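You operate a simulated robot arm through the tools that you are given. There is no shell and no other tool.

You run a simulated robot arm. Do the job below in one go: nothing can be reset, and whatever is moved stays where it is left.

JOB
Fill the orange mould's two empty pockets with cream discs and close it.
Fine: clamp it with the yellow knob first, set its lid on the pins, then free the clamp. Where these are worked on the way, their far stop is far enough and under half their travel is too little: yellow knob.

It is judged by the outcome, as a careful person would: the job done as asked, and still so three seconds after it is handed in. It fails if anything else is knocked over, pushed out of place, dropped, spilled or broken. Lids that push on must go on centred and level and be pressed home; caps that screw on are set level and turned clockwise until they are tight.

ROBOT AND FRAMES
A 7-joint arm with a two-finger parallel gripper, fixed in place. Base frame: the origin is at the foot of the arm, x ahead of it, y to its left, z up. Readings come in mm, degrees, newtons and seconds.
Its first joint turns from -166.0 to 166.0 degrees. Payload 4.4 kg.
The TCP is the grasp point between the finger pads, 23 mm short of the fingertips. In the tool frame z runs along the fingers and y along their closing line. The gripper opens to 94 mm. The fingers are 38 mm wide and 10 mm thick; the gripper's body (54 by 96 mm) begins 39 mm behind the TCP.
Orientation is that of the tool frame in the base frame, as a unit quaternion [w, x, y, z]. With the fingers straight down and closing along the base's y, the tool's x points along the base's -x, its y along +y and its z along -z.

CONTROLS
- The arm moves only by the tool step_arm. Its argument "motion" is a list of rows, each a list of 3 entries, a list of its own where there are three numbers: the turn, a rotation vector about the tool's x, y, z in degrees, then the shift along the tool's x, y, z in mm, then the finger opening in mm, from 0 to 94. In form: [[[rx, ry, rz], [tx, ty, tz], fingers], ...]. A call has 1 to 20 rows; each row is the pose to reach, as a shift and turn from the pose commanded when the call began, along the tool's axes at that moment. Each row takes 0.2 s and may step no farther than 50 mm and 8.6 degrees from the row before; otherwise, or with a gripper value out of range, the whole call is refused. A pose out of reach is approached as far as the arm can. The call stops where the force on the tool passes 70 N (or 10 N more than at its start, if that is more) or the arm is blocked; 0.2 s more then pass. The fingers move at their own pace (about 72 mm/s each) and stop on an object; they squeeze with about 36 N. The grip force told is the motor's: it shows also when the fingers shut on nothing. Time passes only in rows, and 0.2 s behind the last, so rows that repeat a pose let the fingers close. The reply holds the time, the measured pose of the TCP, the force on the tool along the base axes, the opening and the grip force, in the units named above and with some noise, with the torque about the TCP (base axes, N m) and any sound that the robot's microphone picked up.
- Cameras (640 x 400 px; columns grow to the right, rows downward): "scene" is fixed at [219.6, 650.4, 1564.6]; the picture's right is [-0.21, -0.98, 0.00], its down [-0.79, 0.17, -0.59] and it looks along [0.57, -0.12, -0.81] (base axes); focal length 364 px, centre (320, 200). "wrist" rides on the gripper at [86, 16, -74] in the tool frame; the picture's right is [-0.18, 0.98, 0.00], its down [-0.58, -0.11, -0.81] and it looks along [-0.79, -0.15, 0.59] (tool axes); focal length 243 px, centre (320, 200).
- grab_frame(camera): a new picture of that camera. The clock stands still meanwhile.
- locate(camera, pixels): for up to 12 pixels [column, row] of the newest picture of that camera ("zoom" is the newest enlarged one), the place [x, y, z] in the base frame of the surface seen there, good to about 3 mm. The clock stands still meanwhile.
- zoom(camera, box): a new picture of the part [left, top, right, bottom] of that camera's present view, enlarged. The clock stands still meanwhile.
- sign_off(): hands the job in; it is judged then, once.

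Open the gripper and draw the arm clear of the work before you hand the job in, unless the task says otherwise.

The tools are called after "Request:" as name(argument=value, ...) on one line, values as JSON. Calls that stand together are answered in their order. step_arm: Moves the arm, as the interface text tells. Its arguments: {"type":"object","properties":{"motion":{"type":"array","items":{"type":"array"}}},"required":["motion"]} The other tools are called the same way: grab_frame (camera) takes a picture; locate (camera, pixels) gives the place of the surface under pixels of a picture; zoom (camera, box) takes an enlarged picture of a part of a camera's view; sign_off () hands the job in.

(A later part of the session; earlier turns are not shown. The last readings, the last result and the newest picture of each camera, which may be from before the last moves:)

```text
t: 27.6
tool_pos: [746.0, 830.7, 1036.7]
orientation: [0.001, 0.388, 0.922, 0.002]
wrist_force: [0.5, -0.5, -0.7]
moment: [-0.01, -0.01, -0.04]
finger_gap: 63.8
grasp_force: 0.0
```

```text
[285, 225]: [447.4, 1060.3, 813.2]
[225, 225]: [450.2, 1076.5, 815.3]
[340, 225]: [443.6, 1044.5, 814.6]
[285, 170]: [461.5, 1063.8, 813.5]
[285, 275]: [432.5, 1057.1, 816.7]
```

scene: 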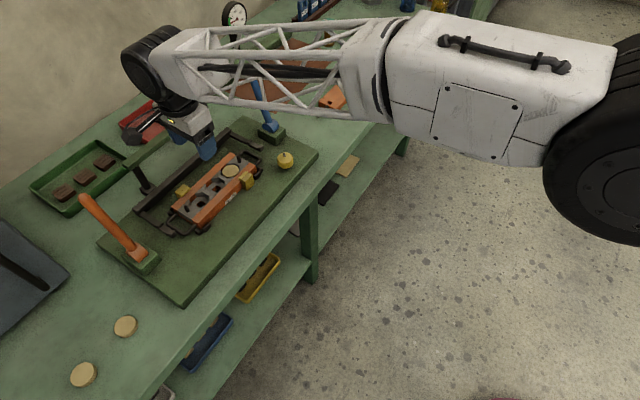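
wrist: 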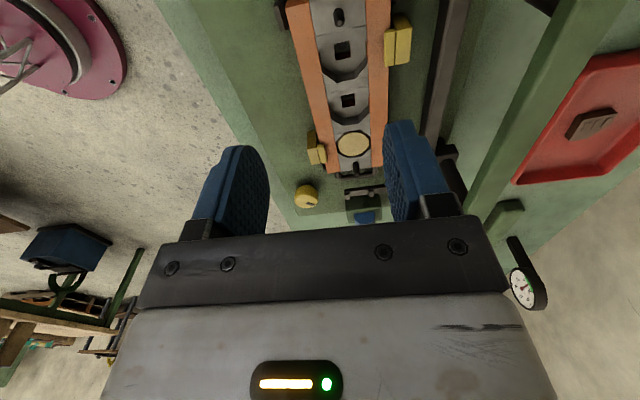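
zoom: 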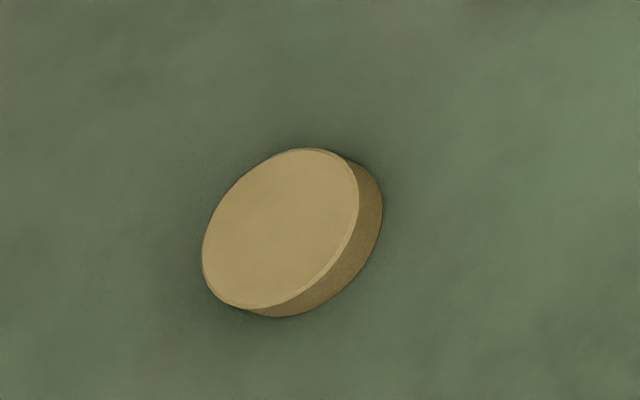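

From the fixed camera the knob is at ≈(867,606), agreeing with the arm; discs are D1≈(523.5,992) and D2≈(447,1062), top z≈815. I measure the mould pockets with the fixed camera too, for consistency.

Request:
zoom(camera="scene", box=[184, 150, 264, 200])

Request:
locate(camera="zoom", pixels=[[371, 167], [330, 167], [410, 167], [371, 145], [371, 195]])

Request:
zoom(camera="scene", box=[164, 170, 244, 220])

```text
8.00 times, centred on (224, 175) of scene
```

zoom: 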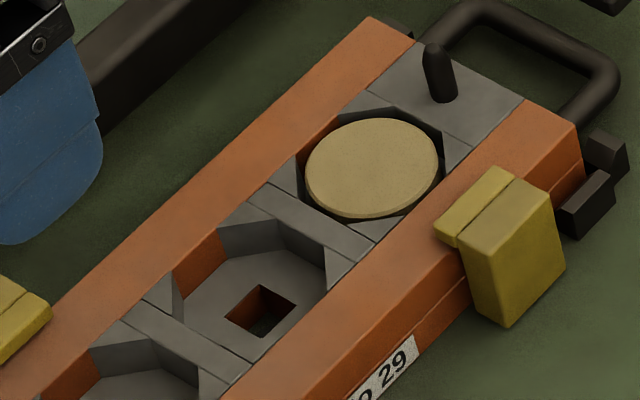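

```text
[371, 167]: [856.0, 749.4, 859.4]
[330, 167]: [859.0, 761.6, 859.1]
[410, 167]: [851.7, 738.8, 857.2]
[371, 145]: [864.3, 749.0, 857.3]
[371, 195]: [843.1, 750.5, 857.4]
```

```text
8.00 times, centred on (204, 195) of scene
```

zoom: 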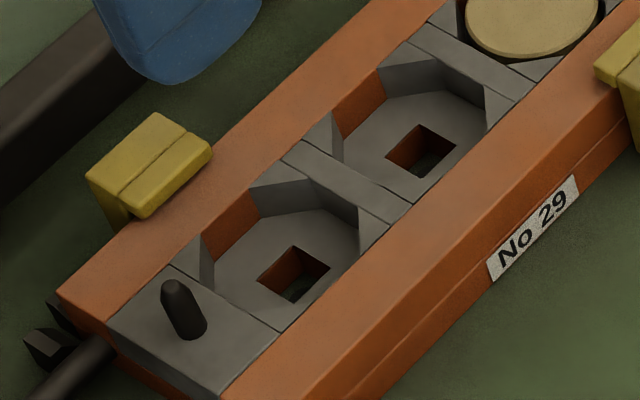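

Disc 1 reads (855,749.5) from both cameras, so they agree. I locate the floor around the two holes and both pins from the fixed camera.

Request:
locate(camera="zoom", pixels=[[293, 238], [340, 265], [293, 312], [248, 282], [423, 117], [465, 146], [420, 182], [378, 156], [172, 288], [190, 336], [150, 315], [220, 350]])

```text
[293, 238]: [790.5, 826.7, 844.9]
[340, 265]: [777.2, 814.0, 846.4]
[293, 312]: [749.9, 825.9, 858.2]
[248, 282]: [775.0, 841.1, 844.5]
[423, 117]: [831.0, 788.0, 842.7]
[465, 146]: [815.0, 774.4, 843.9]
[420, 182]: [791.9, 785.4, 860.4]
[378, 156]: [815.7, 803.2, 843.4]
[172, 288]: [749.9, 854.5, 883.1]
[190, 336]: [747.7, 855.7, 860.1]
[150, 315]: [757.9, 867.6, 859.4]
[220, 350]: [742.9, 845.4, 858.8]
```

Averaging both cameras: P2≈(815.6,789.2), P3≈(775.2,829.2). Now I carry the hand around the orange lever (tall at ≈(660,968)) to above D1 at (523.5,992).

Request:
step_arm(motion=[[[0, 0, 0], [27, -42, -8], 64], [[0, 0, 0], [53, -84, -15], 64], [[0, 0, 0], [80, -126, -23], 64], [[0, 0, 0], [118, -110, 3], 64], [[0, 0, 0], [156, -94, 29], 64], [[0, 0, 0], [194, -79, 55], 64], [[0, 0, 0], [233, -63, 81], 64], [[0, 0, 0], [271, -47, 107], 64], [[0, 0, 0], [271, -47, 107], 64]])

Request:
grab_frame(camera="wrist")

Request:
grab_frame(camera="scene")

```text
refused: row 1 steps farther than a row can; nothing moved
```

```text
taken
```

wrist: 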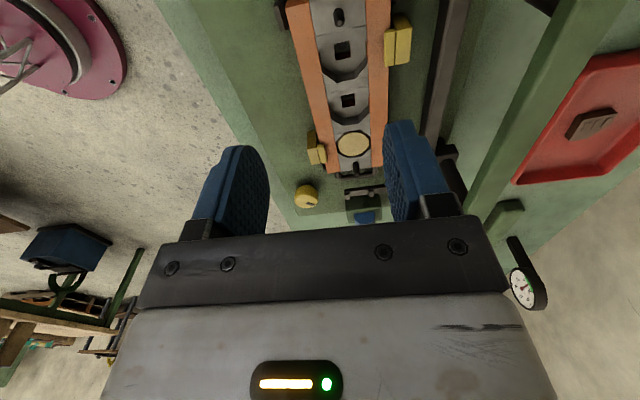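

```text
taken
```

scene: 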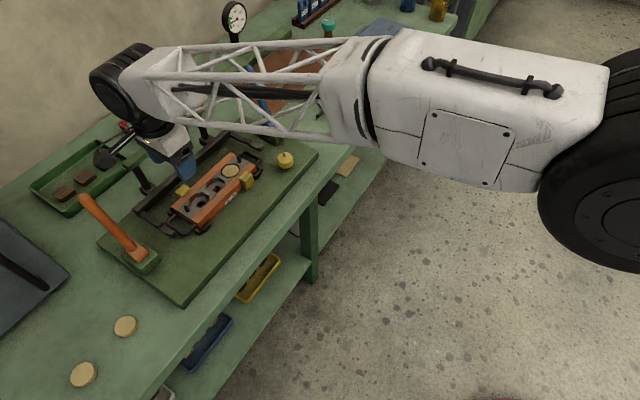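

The first row was 50.5 mm and refused; I resend with smaller steps.

Request:
step_arm(motion=[[[0, 0, 0], [20, -31, -6], 64], [[0, 0, 0], [40, -63, -12], 64], [[0, 0, 0], [60, -95, -18], 64], [[0, 0, 0], [80, -126, -23], 64], [[0, 0, 0], [112, -113, -1], 64], [[0, 0, 0], [144, -100, 21], 64], [[0, 0, 0], [176, -86, 43], 64], [[0, 0, 0], [208, -73, 65], 64], [[0, 0, 0], [240, -60, 86], 64], [[0, 0, 0], [271, -47, 107], 64], [[0, 0, 0], [271, -47, 107], 64]])

Request:
grab_frame(camera="wrist")

Request:
grab_frame(camera="scene")

```text
t: 30.1
tool_pos: [524.0, 994.1, 927.6]
orientation: [0.001, 0.388, 0.922, 0.001]
wrist_force: [1.1, -0.8, -0.3]
moment: [0.01, 0.0, -0.01]
finger_gap: 64.1
grasp_force: 0.1
```

```text
taken
```

wrist: 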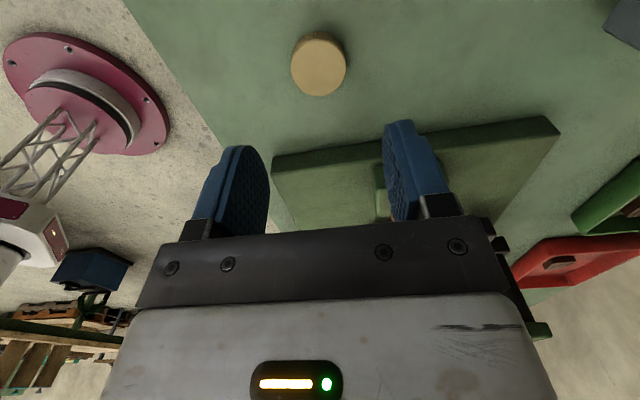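

```text
taken
```

scene: 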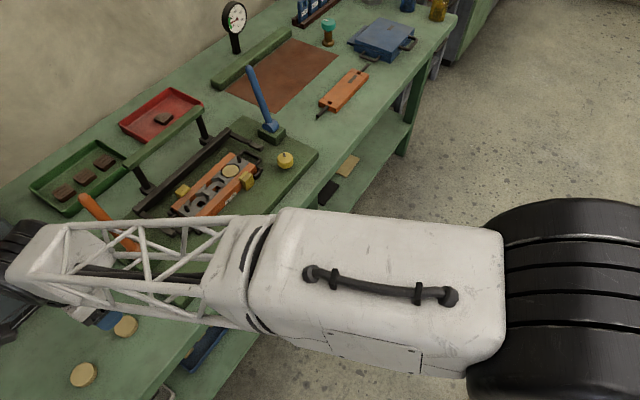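

D1 sits at (319,64) in the wrist view. I locate its outline to refine, then I'll squeeze-centre it in two perpendicular directions.

Request:
locate(camera="wrist", pixels=[[319, 68], [297, 68], [341, 68], [319, 48], [319, 90], [300, 120]])

```text
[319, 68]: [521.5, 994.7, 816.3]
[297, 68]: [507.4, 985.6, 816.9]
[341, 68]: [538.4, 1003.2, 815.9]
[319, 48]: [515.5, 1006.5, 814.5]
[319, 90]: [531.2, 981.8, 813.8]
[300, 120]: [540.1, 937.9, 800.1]
```

D1 centre ≈(523,993), directly under the TCP. I turn the hand -90°, descend to TCP z≈833, and squeeze once to centre, then open.

Request:
step_arm(motion=[[[0, 0, -8.2], [0, 0, 0], 64], [[0, 0, -16.4], [0, 0, 0], 64], [[0, 0, -24.6], [0, 0, 0], 64], [[0, 0, -32.8], [0, 0, 0], 64], [[0, 0, -41], [0, 0, 0], 64], [[0, 0, -49.2], [0, 0, 10], 64], [[0, 0, -57.4], [0, 0, 20], 64], [[0, 0, -65.6], [0, 0, 30], 64], [[0, 0, -73.8], [0, 0, 40], 64], [[0, 0, -82], [0, 0, 50], 64], [[0, 0, -90], [0, 0, 60], 64], [[0, 0, -90], [0, 0, 80], 64], [[0, 0, -90], [0, 0, 94], 64], [[0, 0, -90], [0, 0, 94], 52], [[0, 0, -90], [0, 0, 94], 44], [[0, 0, -90], [0, 0, 94], 38], [[0, 0, -90], [0, 0, 94], 38]])

Request:
grab_frame(camera="wrist")

```text
t: 33.6
tool_pos: [524.9, 994.0, 834.8]
orientation: [0.001, -0.376, 0.927, 0.0]
wrist_force: [0.6, 1.2, -0.3]
moment: [0.01, 0.02, -0.03]
finger_gap: 40.4
grasp_force: 35.5
```

```text
taken
```

wrist: 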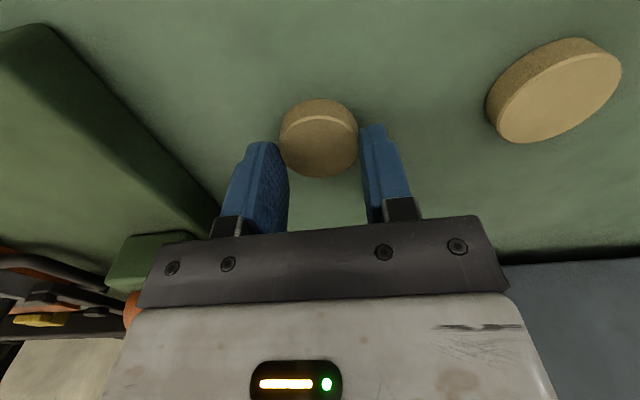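

Disc is 40.4 mm between the pads, zero side force: centred in this direction. I open, rotate +90° in place, and squeeze in the other direction.

Request:
step_arm(motion=[[[0, 0, 0], [0, 0, 0], 56], [[0, 0, 0], [0, 0, 0], 64], [[0, 0, 8.2], [0, 0, 0], 64], [[0, 0, 16.4], [0, 0, 0], 64], [[0, 0, 24.6], [0, 0, 0], 64], [[0, 0, 32.8], [0, 0, 0], 64], [[0, 0, 41], [0, 0, 0], 64], [[0, 0, 49.2], [0, 0, 0], 64], [[0, 0, 57.4], [0, 0, 0], 64], [[0, 0, 65.6], [0, 0, 0], 64], [[0, 0, 73.8], [0, 0, 0], 64], [[0, 0, 82], [0, 0, 0], 64], [[0, 0, 89], [0, 0, 0], 64], [[0, 0, 89], [0, 0, 0], 52], [[0, 0, 89], [0, 0, 0], 44], [[0, 0, 89], [0, 0, 0], 36], [[0, 0, 89], [0, 0, 0], 36]])

Request:
grab_frame(camera="wrist")

```text
t: 37.2
tool_pos: [526.1, 994.9, 834.1]
orientation: [0.001, 0.381, 0.925, 0.002]
wrist_force: [-0.6, 0.1, 0.6]
moment: [0.02, -0.01, 0.02]
finger_gap: 40.4
grasp_force: 36.1
```

```text
taken
```

wrist: 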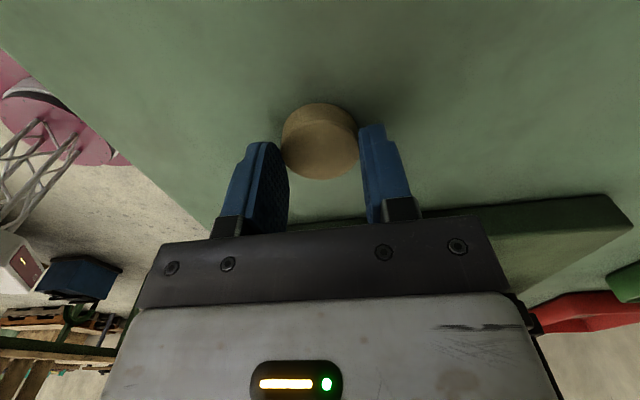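

Disc gripped centrally at 44.8° hand angle (matching the mould's axis). I lift it and carry it around the lever to above P3.

Request:
step_arm(motion=[[[0, 0, 0], [0, 0, -40], 36], [[0, 0, 0], [0, 0, -70], 36], [[0, 0, 0], [0, 0, -100], 36], [[0, 0, 0], [-32, -14, -121], 36], [[0, 0, 0], [-63, -28, -142], 36], [[0, 0, 0], [-95, -42, -163], 36], [[0, 0, 0], [-127, -57, -184], 36], [[0, 0, 0], [-158, -71, -205], 36], [[0, 0, 0], [-190, -85, -226], 36], [[0, 0, 0], [-207, -61, -213], 36], [[0, 0, 0], [-225, -37, -200], 36], [[0, 0, 0], [-242, -13, -186], 36], [[0, 0, 0], [-259, 11, -173], 36], [[0, 0, 0], [-277, 35, -160], 36], [[0, 0, 0], [-294, 59, -146], 36], [[0, 0, 0], [-294, 59, -146], 36]])

Request:
grab_frame(camera="wrist")

Request:
grab_frame(camera="scene")

```text
t: 40.6
tool_pos: [774.5, 828.3, 981.4]
orientation: [0.0, 0.381, 0.925, 0.002]
wrist_force: [0.2, -0.3, -0.5]
moment: [-0.03, 0.01, -0.03]
finger_gap: 40.4
grasp_force: 36.0
```

```text
taken
```

wrist: 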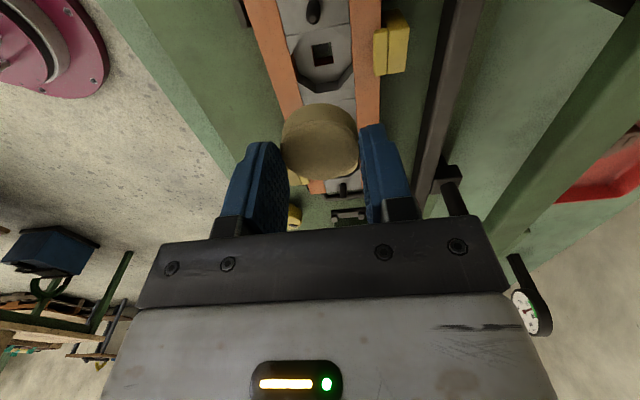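

```text
taken
```

scene: 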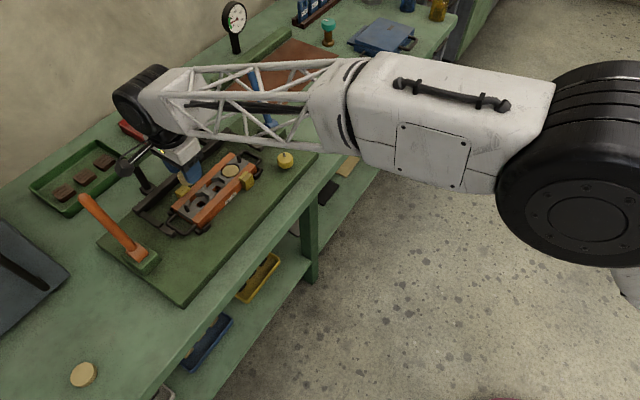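

The disc is held level and P3 shows below at (322,53). I descend to TCP z≈900 and check alignment.

Request:
step_arm(motion=[[[0, 0, 0], [0, 1, 40], 36], [[0, 0, 0], [0, 1, 80], 36], [[0, 0, 0], [0, 1, 80], 36]])

Request:
zoom(camera="wrist", box=[220, 40, 440, 240])

Request:
zoom(camera="scene", box=[144, 145, 272, 225])

```text
t: 41.5
tool_pos: [774.9, 829.2, 902.2]
orientation: [0.001, 0.38, 0.925, 0.003]
wrist_force: [0.0, 0.6, -1.3]
moment: [0.02, 0.0, 0.01]
finger_gap: 40.4
grasp_force: 35.9
```

```text
2.00 times, centred on (330, 140) of wrist
```

zoom: 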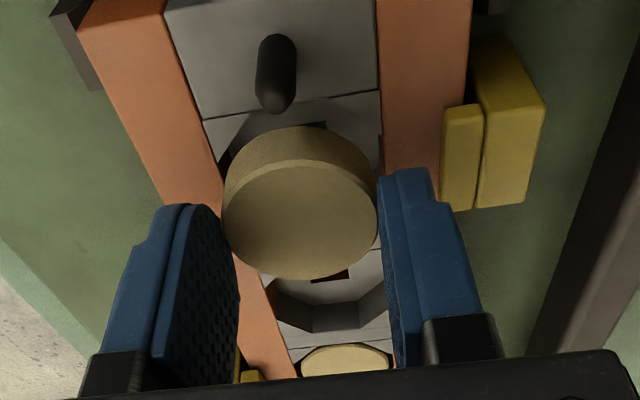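

```text
5.00 times, centred on (208, 185) of scene
```

zoom: 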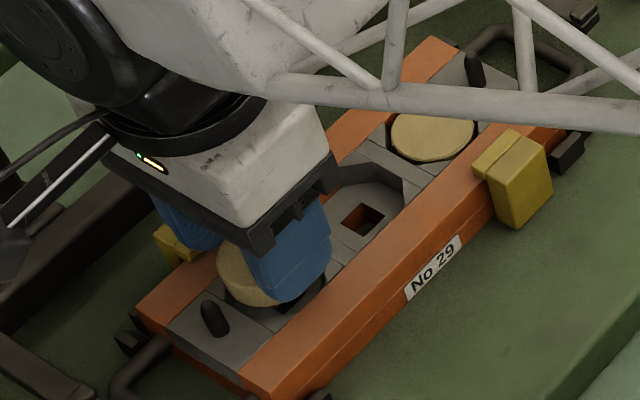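

Alignment looks right: the disc covers P3 between the rails. I lower slowly in small steps, watching the force.

Request:
step_arm(motion=[[[0, 0, 0], [0, 0, 4], 36], [[0, 0, 0], [0, 0, 8], 36], [[0, 0, 0], [0, 0, 11], 36], [[0, 0, 0], [0, 0, 11], 36]])

Request:
zoom(camera="wrist", box=[220, 40, 440, 240])

```text
t: 42.5
tool_pos: [775.2, 829.8, 890.4]
orientation: [0.001, 0.38, 0.925, 0.002]
wrist_force: [-0.1, -0.4, -0.3]
moment: [-0.01, 0.04, -0.05]
finger_gap: 40.4
grasp_force: 36.2
```

```text
2.00 times, centred on (330, 140) of wrist
```

zoom: 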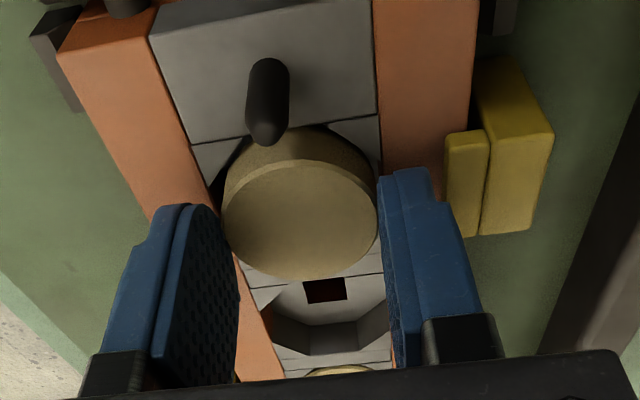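

No contact force at z=890 and the disc rim appears to be sinking into the pocket. I lower 6 mm more gently.

Request:
step_arm(motion=[[[0, 0, 0], [0, 0, 2], 36], [[0, 0, 0], [0, 0, 4], 36], [[0, 0, 0], [0, 0, 5.5], 36], [[0, 0, 0], [0, 0, 5.5], 36]])

Request:
zoom(camera="wrist", box=[220, 40, 440, 240])

Request:
zoom(camera="scene", box=[144, 145, 272, 225])

```text
t: 43.5
tool_pos: [776.8, 830.5, 885.2]
orientation: [0.0, 0.38, 0.925, 0.001]
wrist_force: [-0.3, 0.4, 0.0]
moment: [-0.01, 0.01, -0.01]
finger_gap: 40.4
grasp_force: 36.2
```

```text
2.00 times, centred on (330, 140) of wrist
```

zoom: 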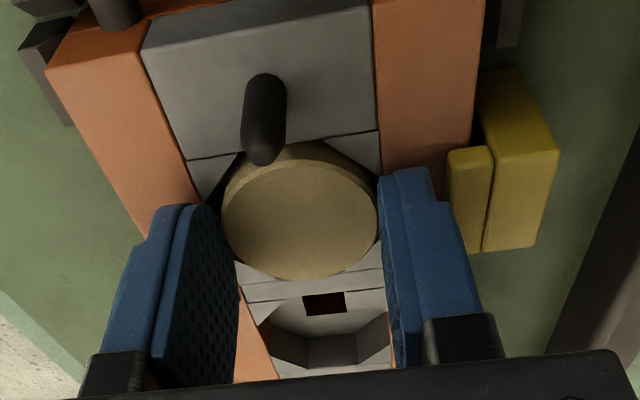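

```text
5.00 times, centred on (208, 185) of scene
```

zoom: 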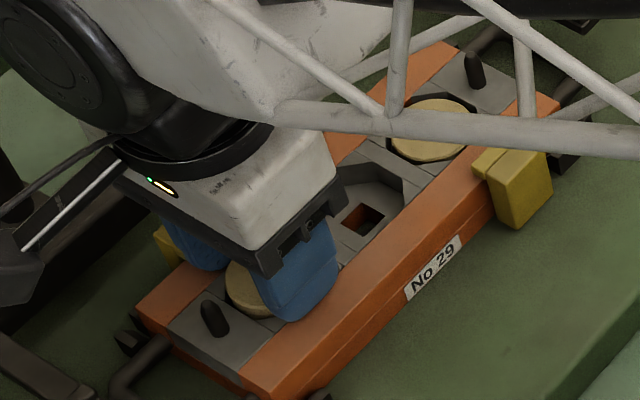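

The disc is inside the pocket with no contact force. I lower 1.5 mm more and open just to 46 mm (jaw lip nearby) to let it settle.

Request:
step_arm(motion=[[[0, 0, 0], [0, 0, 1.5], 36], [[0, 0, 0], [0, 0, 1.5], 40], [[0, 0, 0], [0, 0, 1.5], 46], [[0, 0, 0], [0, 0, 1.5], 46], [[0, 0, 0], [0, 0, -20], 46], [[0, 0, 0], [0, 0, -60], 46], [[0, 0, 0], [0, 0, -100], 46]])

Request:
grab_frame(camera="wrist")

Request:
zoom(camera="wrist", box=[220, 0, 440, 140])

Request:
zoom(camera="scene", box=[144, 145, 272, 225])

```text
t: 45.0
tool_pos: [775.3, 828.8, 983.9]
orientation: [0.0, 0.38, 0.925, 0.0]
wrist_force: [-0.4, -1.3, -0.6]
moment: [0.03, -0.01, -0.01]
finger_gap: 46.1
grasp_force: 0.1
```

```text
taken
```

wrist: 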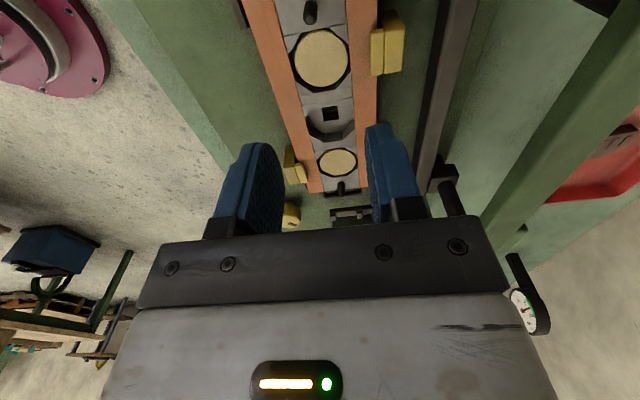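

```text
2.86 times, centred on (330, 70) of wrist
```

zoom: 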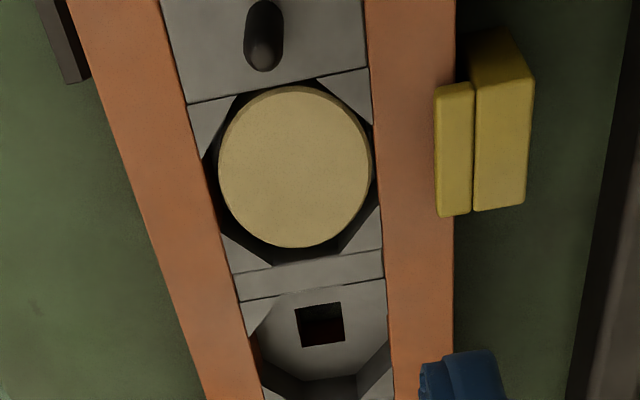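

```text
5.00 times, centred on (208, 185) of scene
```

zoom: 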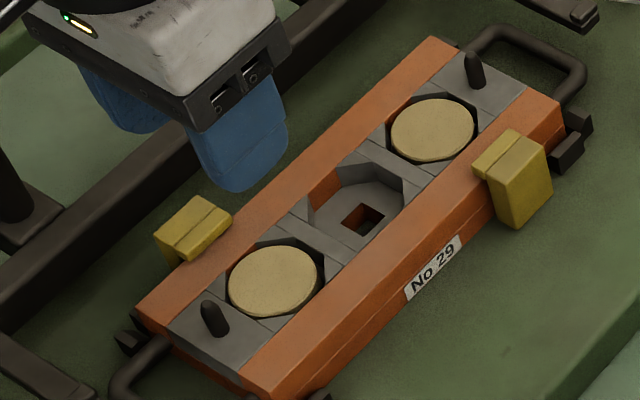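

Disc 1 is seated flush in P3. Now I go back around the lever to above D2 at (447,1062).

Request:
step_arm(motion=[[[0, 0, 0], [21, -29, -15], 64], [[0, 0, 0], [42, -57, -30], 64], [[0, 0, 0], [63, -86, -46], 64], [[0, 0, 0], [84, -115, -61], 64], [[0, 0, 0], [104, -144, -76], 64], [[0, 0, 0], [146, -133, -57], 64], [[0, 0, 0], [188, -121, -39], 64], [[0, 0, 0], [230, -110, -20], 64], [[0, 0, 0], [272, -99, -2], 64], [[0, 0, 0], [314, -88, 17], 64], [[0, 0, 0], [356, -76, 36], 64], [[0, 0, 0], [397, -65, 54], 64], [[0, 0, 0], [397, -65, 54], 64]])

Request:
grab_frame(camera="wrist")

```text
t: 47.9
tool_pos: [450.2, 1063.8, 932.2]
orientation: [0.0, 0.381, 0.925, 0.001]
wrist_force: [-0.8, 0.3, 0.7]
moment: [0.03, 0.0, 0.0]
finger_gap: 64.2
grasp_force: 0.1
```

```text
taken
```

wrist: 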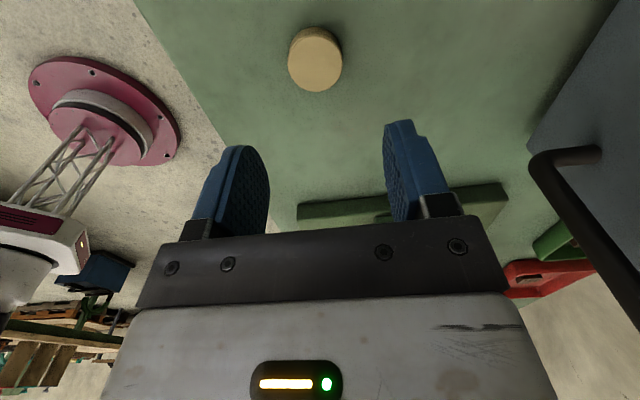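

D2 is at (315,60); on the right is a grey box with a handle, so I locate both to be sure of clearance.

Request:
locate(camera="wrist", pixels=[[314, 64], [293, 64], [335, 64], [314, 46], [314, 84], [535, 155], [590, 150], [600, 230], [530, 140], [600, 60]])

```text
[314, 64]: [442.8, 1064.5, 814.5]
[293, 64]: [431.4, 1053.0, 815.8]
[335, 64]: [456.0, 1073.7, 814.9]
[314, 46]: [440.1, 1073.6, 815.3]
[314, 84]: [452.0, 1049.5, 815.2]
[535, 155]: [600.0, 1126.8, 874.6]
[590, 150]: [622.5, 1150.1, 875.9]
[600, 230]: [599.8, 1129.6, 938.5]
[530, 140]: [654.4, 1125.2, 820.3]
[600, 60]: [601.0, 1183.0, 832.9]
```

D2 centre ≈(446.5,1062.5), box handle 160 mm away: clear. I shift slightly, turn -90°, descend and squeeze to centre.

Request:
step_arm(motion=[[[0, 0, -8.2], [1.4, -2.5, 0], 64], [[0, 0, -16.4], [1.4, -2.5, 0], 64], [[0, 0, -24.6], [1.4, -2.5, 0], 64], [[0, 0, -32.8], [1.4, -2.5, 0], 64], [[0, 0, -41], [1.4, -2.5, 0], 64], [[0, 0, -49.2], [1.4, -2.5, 10], 64], [[0, 0, -57.4], [1.4, -2.5, 20], 64], [[0, 0, -65.6], [1.4, -2.5, 30], 64], [[0, 0, -73.8], [1.4, -2.5, 40], 64], [[0, 0, -82], [1.4, -2.5, 50], 64], [[0, 0, -90], [1.4, -2.5, 60], 64], [[0, 0, -90], [1.4, -2.5, 80], 64], [[0, 0, -90], [1.4, -2.5, 97.5], 64], [[0, 0, -90], [1.4, -2.5, 97.5], 52], [[0, 0, -90], [1.4, -2.5, 97.5], 44], [[0, 0, -90], [1.4, -2.5, 97.5], 38], [[0, 0, -90], [1.4, -2.5, 97.5], 38]])

Request:
grab_frame(camera="wrist")

```text
t: 51.5
tool_pos: [444.0, 1061.6, 833.1]
orientation: [0.002, -0.385, 0.923, 0.0]
wrist_force: [-0.1, 0.2, 0.4]
moment: [-0.01, -0.01, -0.01]
finger_gap: 40.0
grasp_force: 36.1
```

```text
taken
```

wrist: 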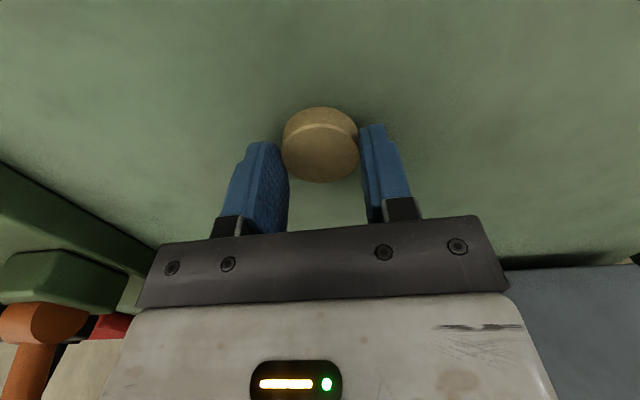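

Gripped at 40.0 mm with no side force. I open, rotate +90°, and squeeze in the other direction.

Request:
step_arm(motion=[[[0, 0, 0], [0, 0, 0], 56], [[0, 0, 0], [0, 0, 0], 64], [[0, 0, 8.2], [0, 0, 0], 64], [[0, 0, 16.4], [0, 0, 0], 64], [[0, 0, 24.6], [0, 0, 0], 64], [[0, 0, 32.8], [0, 0, 0], 64], [[0, 0, 41], [0, 0, 0], 64], [[0, 0, 49.2], [0, 0, 0], 64], [[0, 0, 57.4], [0, 0, 0], 64], [[0, 0, 65.6], [0, 0, 0], 64], [[0, 0, 73.8], [0, 0, 0], 64], [[0, 0, 82], [0, 0, 0], 64], [[0, 0, 90], [0, 0, 0], 64], [[0, 0, 90], [0, 0, 0], 52], [[0, 0, 90], [0, 0, 0], 44], [[0, 0, 90], [0, 0, 0], 36], [[0, 0, 90], [0, 0, 0], 36]])

Request:
grab_frame(camera="wrist")

```text
t: 55.0
tool_pos: [445.6, 1061.2, 832.5]
orientation: [0.001, 0.381, 0.925, 0.002]
wrist_force: [0.5, 1.2, 0.3]
moment: [0.01, 0.01, 0.0]
finger_gap: 39.9
grasp_force: 35.6
```

```text
taken
```

wrist: 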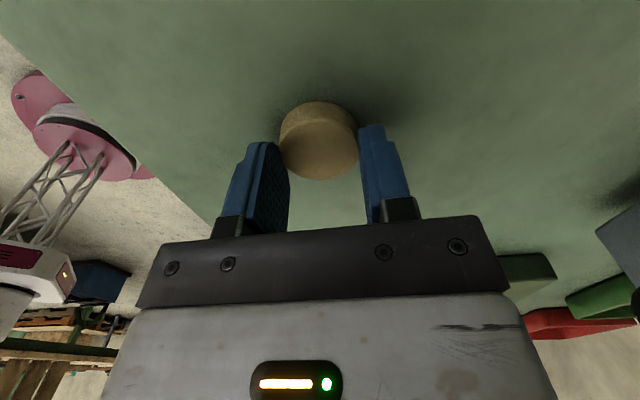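

Disc 2 is gripped centrally. I lift and carry it via the same safe route to above P2 (815.5,789.3).

Request:
step_arm(motion=[[[0, 0, 0], [0, 0, -35], 36], [[0, 0, 0], [0, 0, -70], 36], [[0, 0, 0], [0, 0, -100], 36], [[0, 0, 0], [-42, -11, -118], 36], [[0, 0, 0], [-84, -22, -136], 36], [[0, 0, 0], [-126, -33, -155], 36], [[0, 0, 0], [-168, -44, -173], 36], [[0, 0, 0], [-210, -55, -191], 36], [[0, 0, 0], [-252, -66, -209], 36], [[0, 0, 0], [-294, -77, -227], 36], [[0, 0, 0], [-326, -48, -211], 36], [[0, 0, 0], [-358, -19, -195], 36], [[0, 0, 0], [-390, 10, -179], 36], [[0, 0, 0], [-422, 39, -163], 36], [[0, 0, 0], [-454.4, 67.5, -147], 36], [[0, 0, 0], [-454.4, 67.5, -147], 36]])

Request:
grab_frame(camera="wrist")

```text
t: 58.5
tool_pos: [815.5, 791.2, 980.6]
orientation: [0.0, 0.38, 0.925, 0.002]
wrist_force: [-0.3, -0.1, -0.6]
moment: [-0.02, 0.01, -0.01]
finger_gap: 39.8
grasp_force: 36.1
```

```text
taken
```

wrist: 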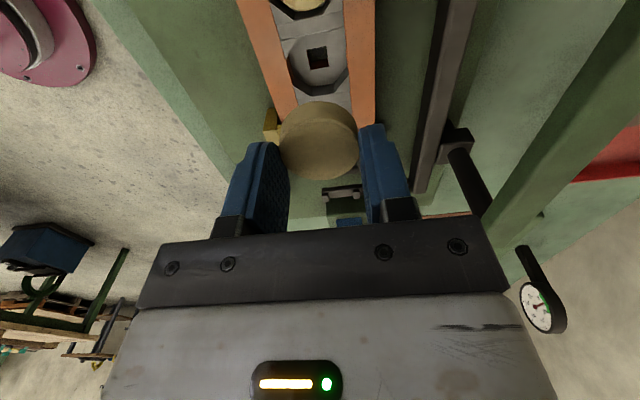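

P2's hole appears at ≈(318,57), compared with (322,53) when disc 1 was over P3, so a small correction is needed. I zoom to measure precisely.

Request:
zoom(camera="wrist", box=[260, 20, 388, 100])

Request:
locate(camera="zoom", pixels=[[225, 185], [355, 180], [285, 120], [298, 250], [290, 90], [300, 330]])

```text
5.00 times, centred on (324, 60) of wrist
```

zoom: 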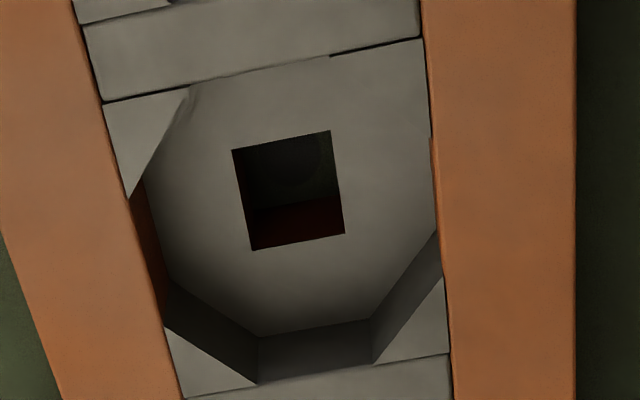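

```text
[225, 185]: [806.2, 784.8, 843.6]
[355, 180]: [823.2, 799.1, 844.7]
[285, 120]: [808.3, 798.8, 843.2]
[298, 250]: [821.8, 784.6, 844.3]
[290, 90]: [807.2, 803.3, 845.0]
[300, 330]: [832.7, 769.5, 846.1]
```

Image comparison says shift about -2.3 mm along tool x and -2.2 mm along tool y. I apply that while descending to z≈900 and look again.

Request:
step_arm(motion=[[[0, 0, 0], [-2.3, -2.2, 0], 36], [[0, 0, 0], [-2.3, -2.2, 40], 36], [[0, 0, 0], [-2.3, -2.2, 80], 36], [[0, 0, 0], [-2.3, -2.2, 80], 36]])

Request:
zoom(camera="wrist", box=[220, 40, 440, 240])

Request:
zoom(camera="scene", box=[144, 145, 272, 225])

```text
t: 59.5
tool_pos: [816.1, 787.2, 900.5]
orientation: [0.001, 0.381, 0.925, 0.002]
wrist_force: [0.3, 0.0, -0.8]
moment: [0.01, -0.02, -0.01]
finger_gap: 40.3
grasp_force: 36.0
```

```text
2.00 times, centred on (330, 140) of wrist
```

zoom: 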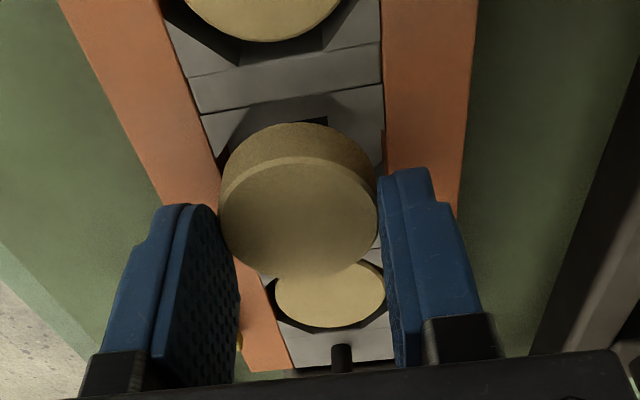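

```text
5.00 times, centred on (208, 185) of scene
```

zoom: 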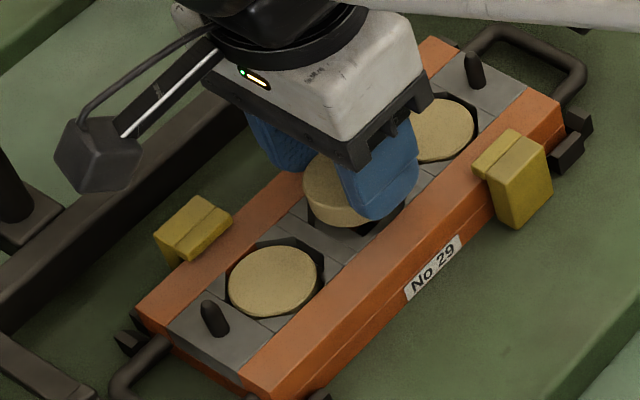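

The view is nearly identical to the successful P3 alignment. I lower slowly, watching forces.

Request:
step_arm(motion=[[[0, 0, 0], [0, 0, 4], 36], [[0, 0, 0], [0, 0, 8], 36], [[0, 0, 0], [0, 0, 11], 36], [[0, 0, 0], [0, 0, 13], 36], [[0, 0, 0], [0, 0, 15], 36], [[0, 0, 0], [0, 0, 15], 36]])

Request:
zoom(camera="wrist", box=[220, 40, 440, 240])

```text
t: 60.9
tool_pos: [815.0, 787.3, 885.8]
orientation: [0.0, 0.381, 0.925, 0.001]
wrist_force: [0.4, -0.7, 0.9]
moment: [0.0, 0.01, -0.01]
finger_gap: 40.5
grasp_force: 35.9
```

```text
2.00 times, centred on (330, 140) of wrist
```

zoom: 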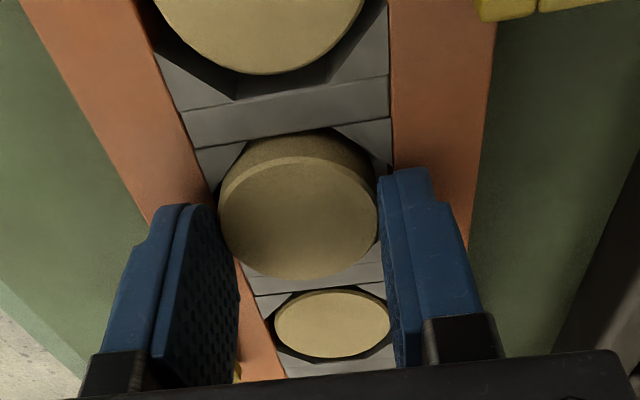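

No force and the disc is well inside P2. I lower 2 mm, open to 46 mm and retreat upward.

Request:
step_arm(motion=[[[0, 0, 0], [0, 0, 1.5], 36], [[0, 0, 0], [0, 0, 1.5], 40], [[0, 0, 0], [0, 0, 1.5], 46], [[0, 0, 0], [0, 0, 1.5], 46], [[0, 0, 0], [0, 0, -20], 46], [[0, 0, 0], [0, 0, -60], 46], [[0, 0, 0], [0, 0, -100], 46]])

Request:
grab_frame(camera="wrist")

Request:
zoom(camera="wrist", box=[220, 0, 440, 200])

Request:
zoom(camera="scene", box=[144, 145, 272, 225])

```text
t: 62.5
tool_pos: [815.5, 789.4, 983.9]
orientation: [0.0, 0.38, 0.925, 0.001]
wrist_force: [-0.1, 0.1, -1.1]
moment: [0.0, 0.02, 0.01]
finger_gap: 46.0
grasp_force: 0.1
```

```text
taken
```

wrist: 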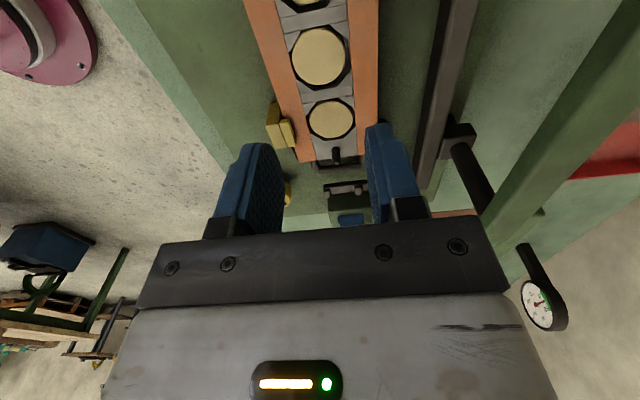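

```text
2.00 times, centred on (330, 100) of wrist
```

zoom: 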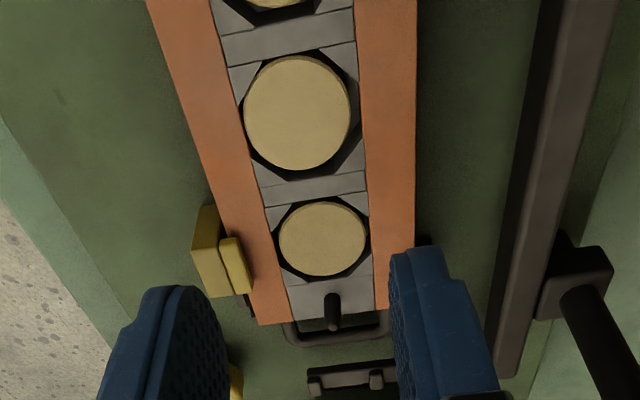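

```text
5.00 times, centred on (208, 185) of scene
```

zoom: 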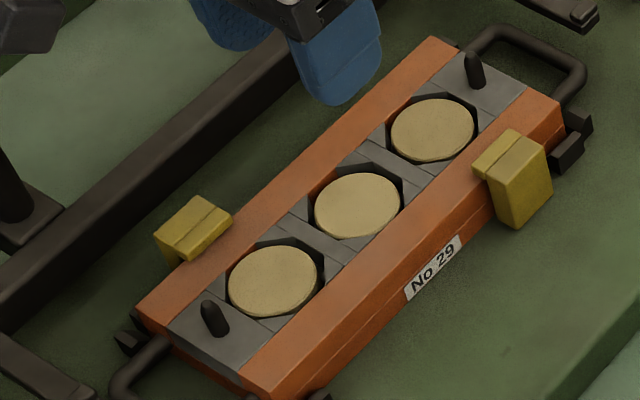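

All three pockets are filled and flush. Now the lid: I zoom on it in the fixed camera and measure its holes, edges and rod handles.

Request:
zoom(camera="scene", box=[304, 55, 384, 125])

Request:
grab_frame(camera="scene")

```text
5.71 times, centred on (344, 90) of scene
```

zoom: 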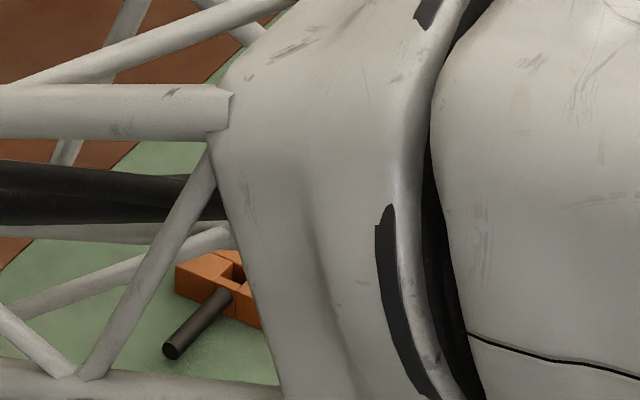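

```text
taken
```

scene: 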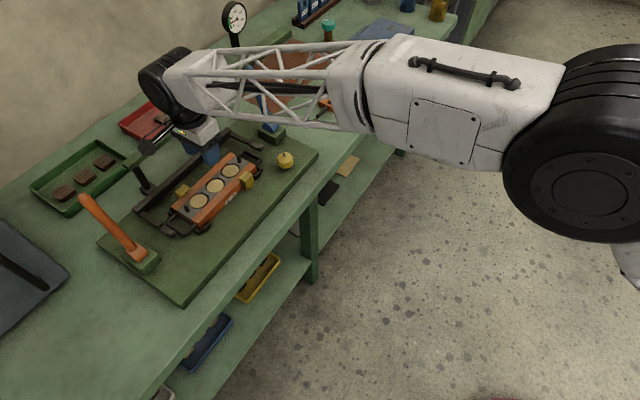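

The arm blocks the fixed view, so I fly around the blue lever to look at the lid with the wrist camera.

Request:
step_arm(motion=[[[0, 0, 0], [11, -39, -15], 60], [[0, 0, 0], [22, -77, -30], 60], [[0, 0, 0], [33, -116, -46], 60], [[0, 0, 0], [44, -155, -61], 60], [[0, 0, 0], [54, -194, -76], 60], [[0, 0, 0], [9, -181, -76], 60], [[0, 0, 0], [-35, -169, -76], 60], [[0, 0, 0], [-80, -156, -76], 60], [[0, 0, 0], [-124, -144, -76], 60], [[0, 0, 0], [-169, -131, -76], 60], [[0, 0, 0], [-213, -118, -76], 60], [[0, 0, 0], [-258, -106, -76], 60], [[0, 0, 0], [-302, -93, -76], 60], [[0, 0, 0], [-347, -81, -76], 60], [[0, 0, 0], [-391, -68, -76], 60], [[0, 0, 0], [-435, -55, -76], 60], [[0, 0, 0], [-435, -55, -76], 60]])

Request:
grab_frame(camera="wrist")

Request:
grab_frame(camera="scene")

```text
t: 66.0
tool_pos: [1085.9, 438.1, 1059.3]
orientation: [0.001, 0.38, 0.925, 0.002]
wrist_force: [0.0, 0.4, -0.6]
moment: [0.0, 0.03, -0.02]
finger_gap: 60.1
grasp_force: 0.0
```

```text
taken
```

wrist: 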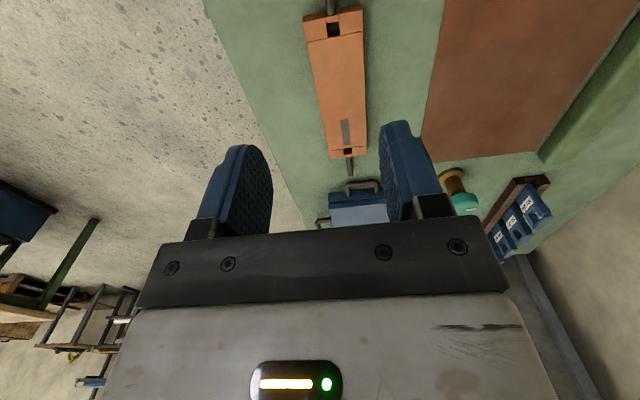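

```text
taken
```

scene: 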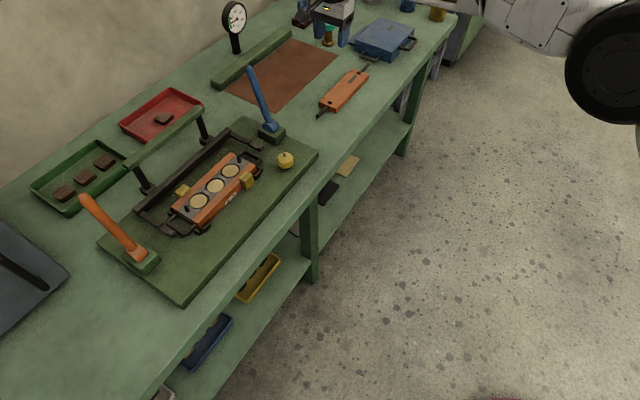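

Both cameras see the lid. I zoom in from each and locate holes and corners.

Request:
zoom(camera="wrist", box=[280, 0, 408, 180])

Request:
zoom(camera="scene", box=[304, 55, 384, 125])

Request:
locate(camera="zoom", pixels=[[212, 245], [250, 252], [382, 75], [418, 78], [130, 258], [220, 313], [345, 40], [437, 75], [165, 348], [440, 30], [260, 170], [310, 110]])

Request:
locate(camera="wrist", pixels=[[305, 17], [362, 8], [331, 157], [367, 152], [322, 30], [345, 27], [341, 150], [356, 149], [337, 80], [331, 6], [350, 172], [300, 60]])

```text
2.22 times, centred on (344, 90) of wrist
```

zoom: 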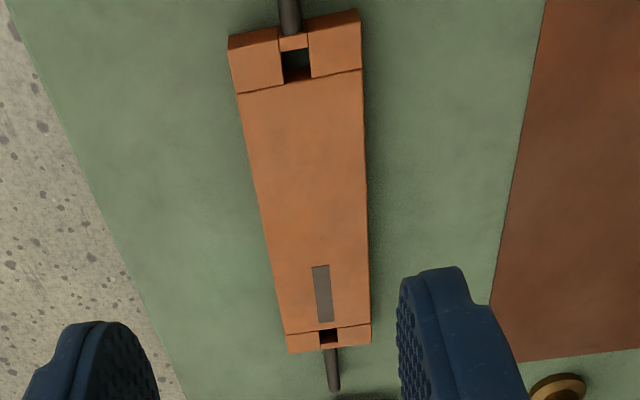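

```text
5.71 times, centred on (344, 90) of scene
```

zoom: 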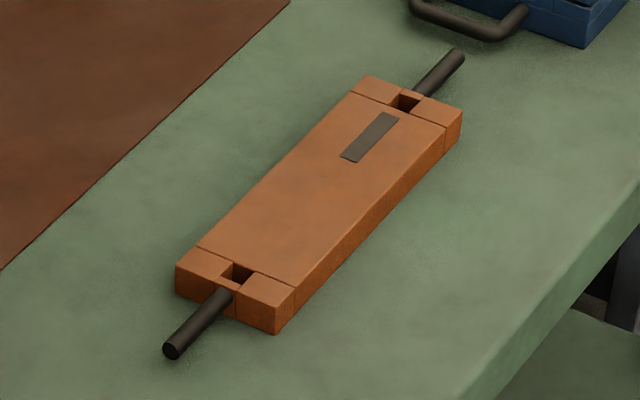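

```text
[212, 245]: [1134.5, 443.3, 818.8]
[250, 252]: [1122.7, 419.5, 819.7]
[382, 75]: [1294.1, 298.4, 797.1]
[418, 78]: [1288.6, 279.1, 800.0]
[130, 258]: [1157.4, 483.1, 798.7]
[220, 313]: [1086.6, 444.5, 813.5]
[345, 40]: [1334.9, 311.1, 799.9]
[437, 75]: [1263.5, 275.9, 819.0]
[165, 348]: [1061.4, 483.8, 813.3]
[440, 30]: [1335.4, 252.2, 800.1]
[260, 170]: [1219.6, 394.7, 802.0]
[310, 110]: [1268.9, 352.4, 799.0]
```

```text
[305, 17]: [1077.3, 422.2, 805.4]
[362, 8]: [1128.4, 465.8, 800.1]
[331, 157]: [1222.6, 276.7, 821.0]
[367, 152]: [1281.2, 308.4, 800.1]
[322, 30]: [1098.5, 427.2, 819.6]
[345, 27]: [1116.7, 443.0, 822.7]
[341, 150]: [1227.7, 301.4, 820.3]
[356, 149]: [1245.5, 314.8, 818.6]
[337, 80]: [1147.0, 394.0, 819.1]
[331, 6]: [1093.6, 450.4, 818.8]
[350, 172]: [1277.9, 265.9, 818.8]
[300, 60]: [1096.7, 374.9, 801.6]
```

The lid's holes are at ≈(1107.6,435.1) and (1236.6,308.1), 181 mm apart along the same 45° axis as the mould; top z≈819.5. I move above its centre (1172,371.6) at z≈900 and check reach.

Request:
step_arm(motion=[[[0, 0, 0], [-27, 3, 40], 84], [[0, 0, 0], [-54, 6.5, 80], 84], [[0, 0, 0], [-81, 10, 120], 84], [[0, 0, 0], [-108, 13.2, 159], 84], [[0, 0, 0], [-108, 13.2, 159], 84]])

Request:
grab_frame(camera="wrist")

Request:
zoom(camera="scene", box=[280, 20, 424, 130])

```text
t: 67.2
tool_pos: [1170.7, 375.3, 899.9]
orientation: [0.001, 0.379, 0.925, 0.001]
wrist_force: [0.5, 0.2, -0.4]
moment: [-0.01, 0.04, -0.02]
finger_gap: 84.2
grasp_force: 0.1
```

```text
taken
```

wrist: 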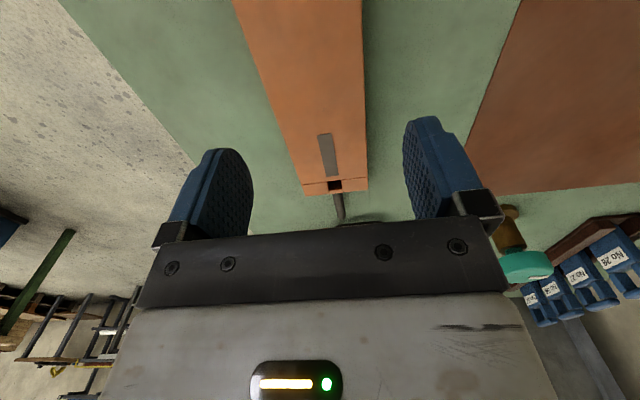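

```text
3.64 times, centred on (352, 75) of scene
```

zoom: 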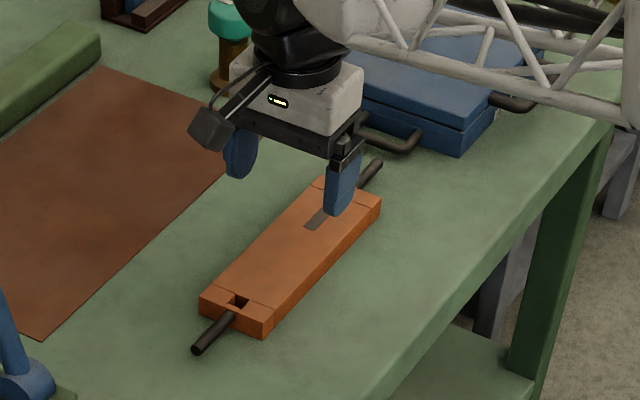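

Reach is fine. I check the lid's lateral centring relative to the fingers by locating its edges.

Request:
locate(camera="wrist", pixels=[[250, 30], [359, 30], [267, 80], [362, 80], [278, 110], [363, 110], [328, 184], [341, 183], [340, 205], [315, 60], [385, 60]])

```text
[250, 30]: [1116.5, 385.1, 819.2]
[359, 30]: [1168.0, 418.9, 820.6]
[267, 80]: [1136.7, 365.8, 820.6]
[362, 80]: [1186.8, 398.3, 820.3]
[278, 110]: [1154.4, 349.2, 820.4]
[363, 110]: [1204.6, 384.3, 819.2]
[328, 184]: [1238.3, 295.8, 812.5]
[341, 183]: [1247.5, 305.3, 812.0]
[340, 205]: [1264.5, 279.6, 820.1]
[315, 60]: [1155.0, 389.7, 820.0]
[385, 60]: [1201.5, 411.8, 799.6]
```

Lid is ≈61 mm wide and centred within 1 mm under the TCP. I shift 3 mm along the axis, descend to z≈826 and grip it.

Request:
step_arm(motion=[[[0, 0, 0], [-3, -0.7, 25], 84], [[0, 0, 0], [-3, -0.7, 50], 84], [[0, 0, 0], [-3, -0.7, 65], 84], [[0, 0, 0], [-3, -0.7, 74], 84], [[0, 0, 0], [-3, -0.7, 74], 72], [[0, 0, 0], [-3, -0.7, 74], 64], [[0, 0, 0], [-3, -0.7, 74], 56], [[0, 0, 0], [-3, -0.7, 74], 56], [[0, 0, 0], [-3, -0.7, 74], 56]])

Request:
grab_frame(camera="wrist")

```text
t: 69.2
tool_pos: [1173.8, 373.4, 829.2]
orientation: [0.001, 0.38, 0.925, 0.001]
wrist_force: [0.7, -2.1, 0.5]
moment: [-0.25, -0.34, -0.05]
finger_gap: 65.6
grasp_force: 35.9
```

```text
taken
```

wrist: 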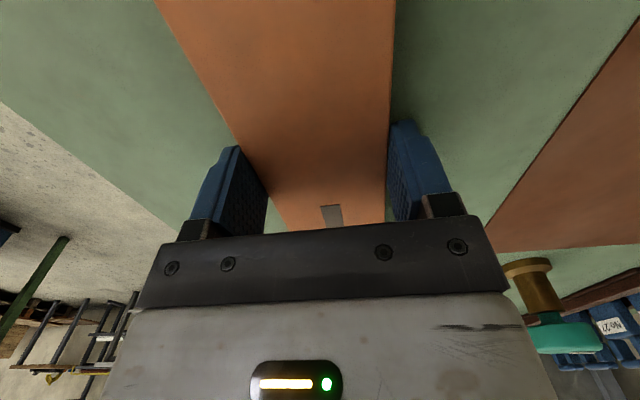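

Gripped at 65.6 mm with 36 N. I lift 60 mm straight up and check weight and level.

Request:
step_arm(motion=[[[0, 0, 0], [0, 0, -10], 56], [[0, 0, 0], [0, 0, -30], 56], [[0, 0, 0], [0, 0, -60], 56], [[0, 0, 0], [0, 0, -60], 56]])

Request:
zoom(camera="scene", box=[280, 20, 424, 130])

Request:
grab_frame(camera="wrist")

```text
t: 70.2
tool_pos: [1173.2, 374.0, 889.5]
orientation: [0.0, 0.38, 0.925, 0.002]
wrist_force: [0.4, 0.8, -7.1]
moment: [0.03, 0.03, 0.05]
finger_gap: 66.0
grasp_force: 36.1
```

```text
3.64 times, centred on (352, 75) of scene
```

zoom: 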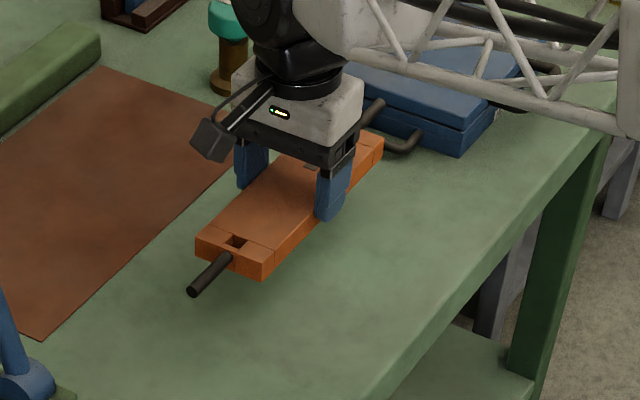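

```text
taken
```

wrist: 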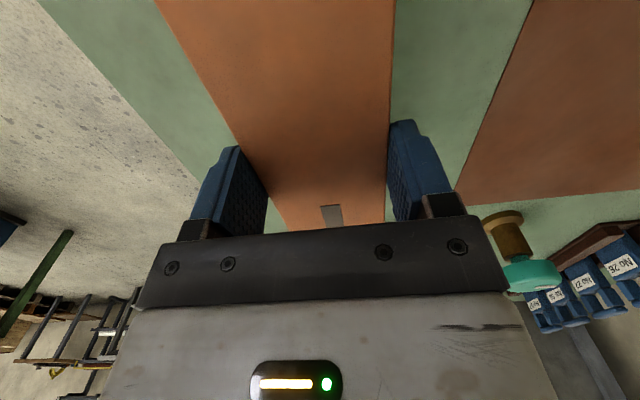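

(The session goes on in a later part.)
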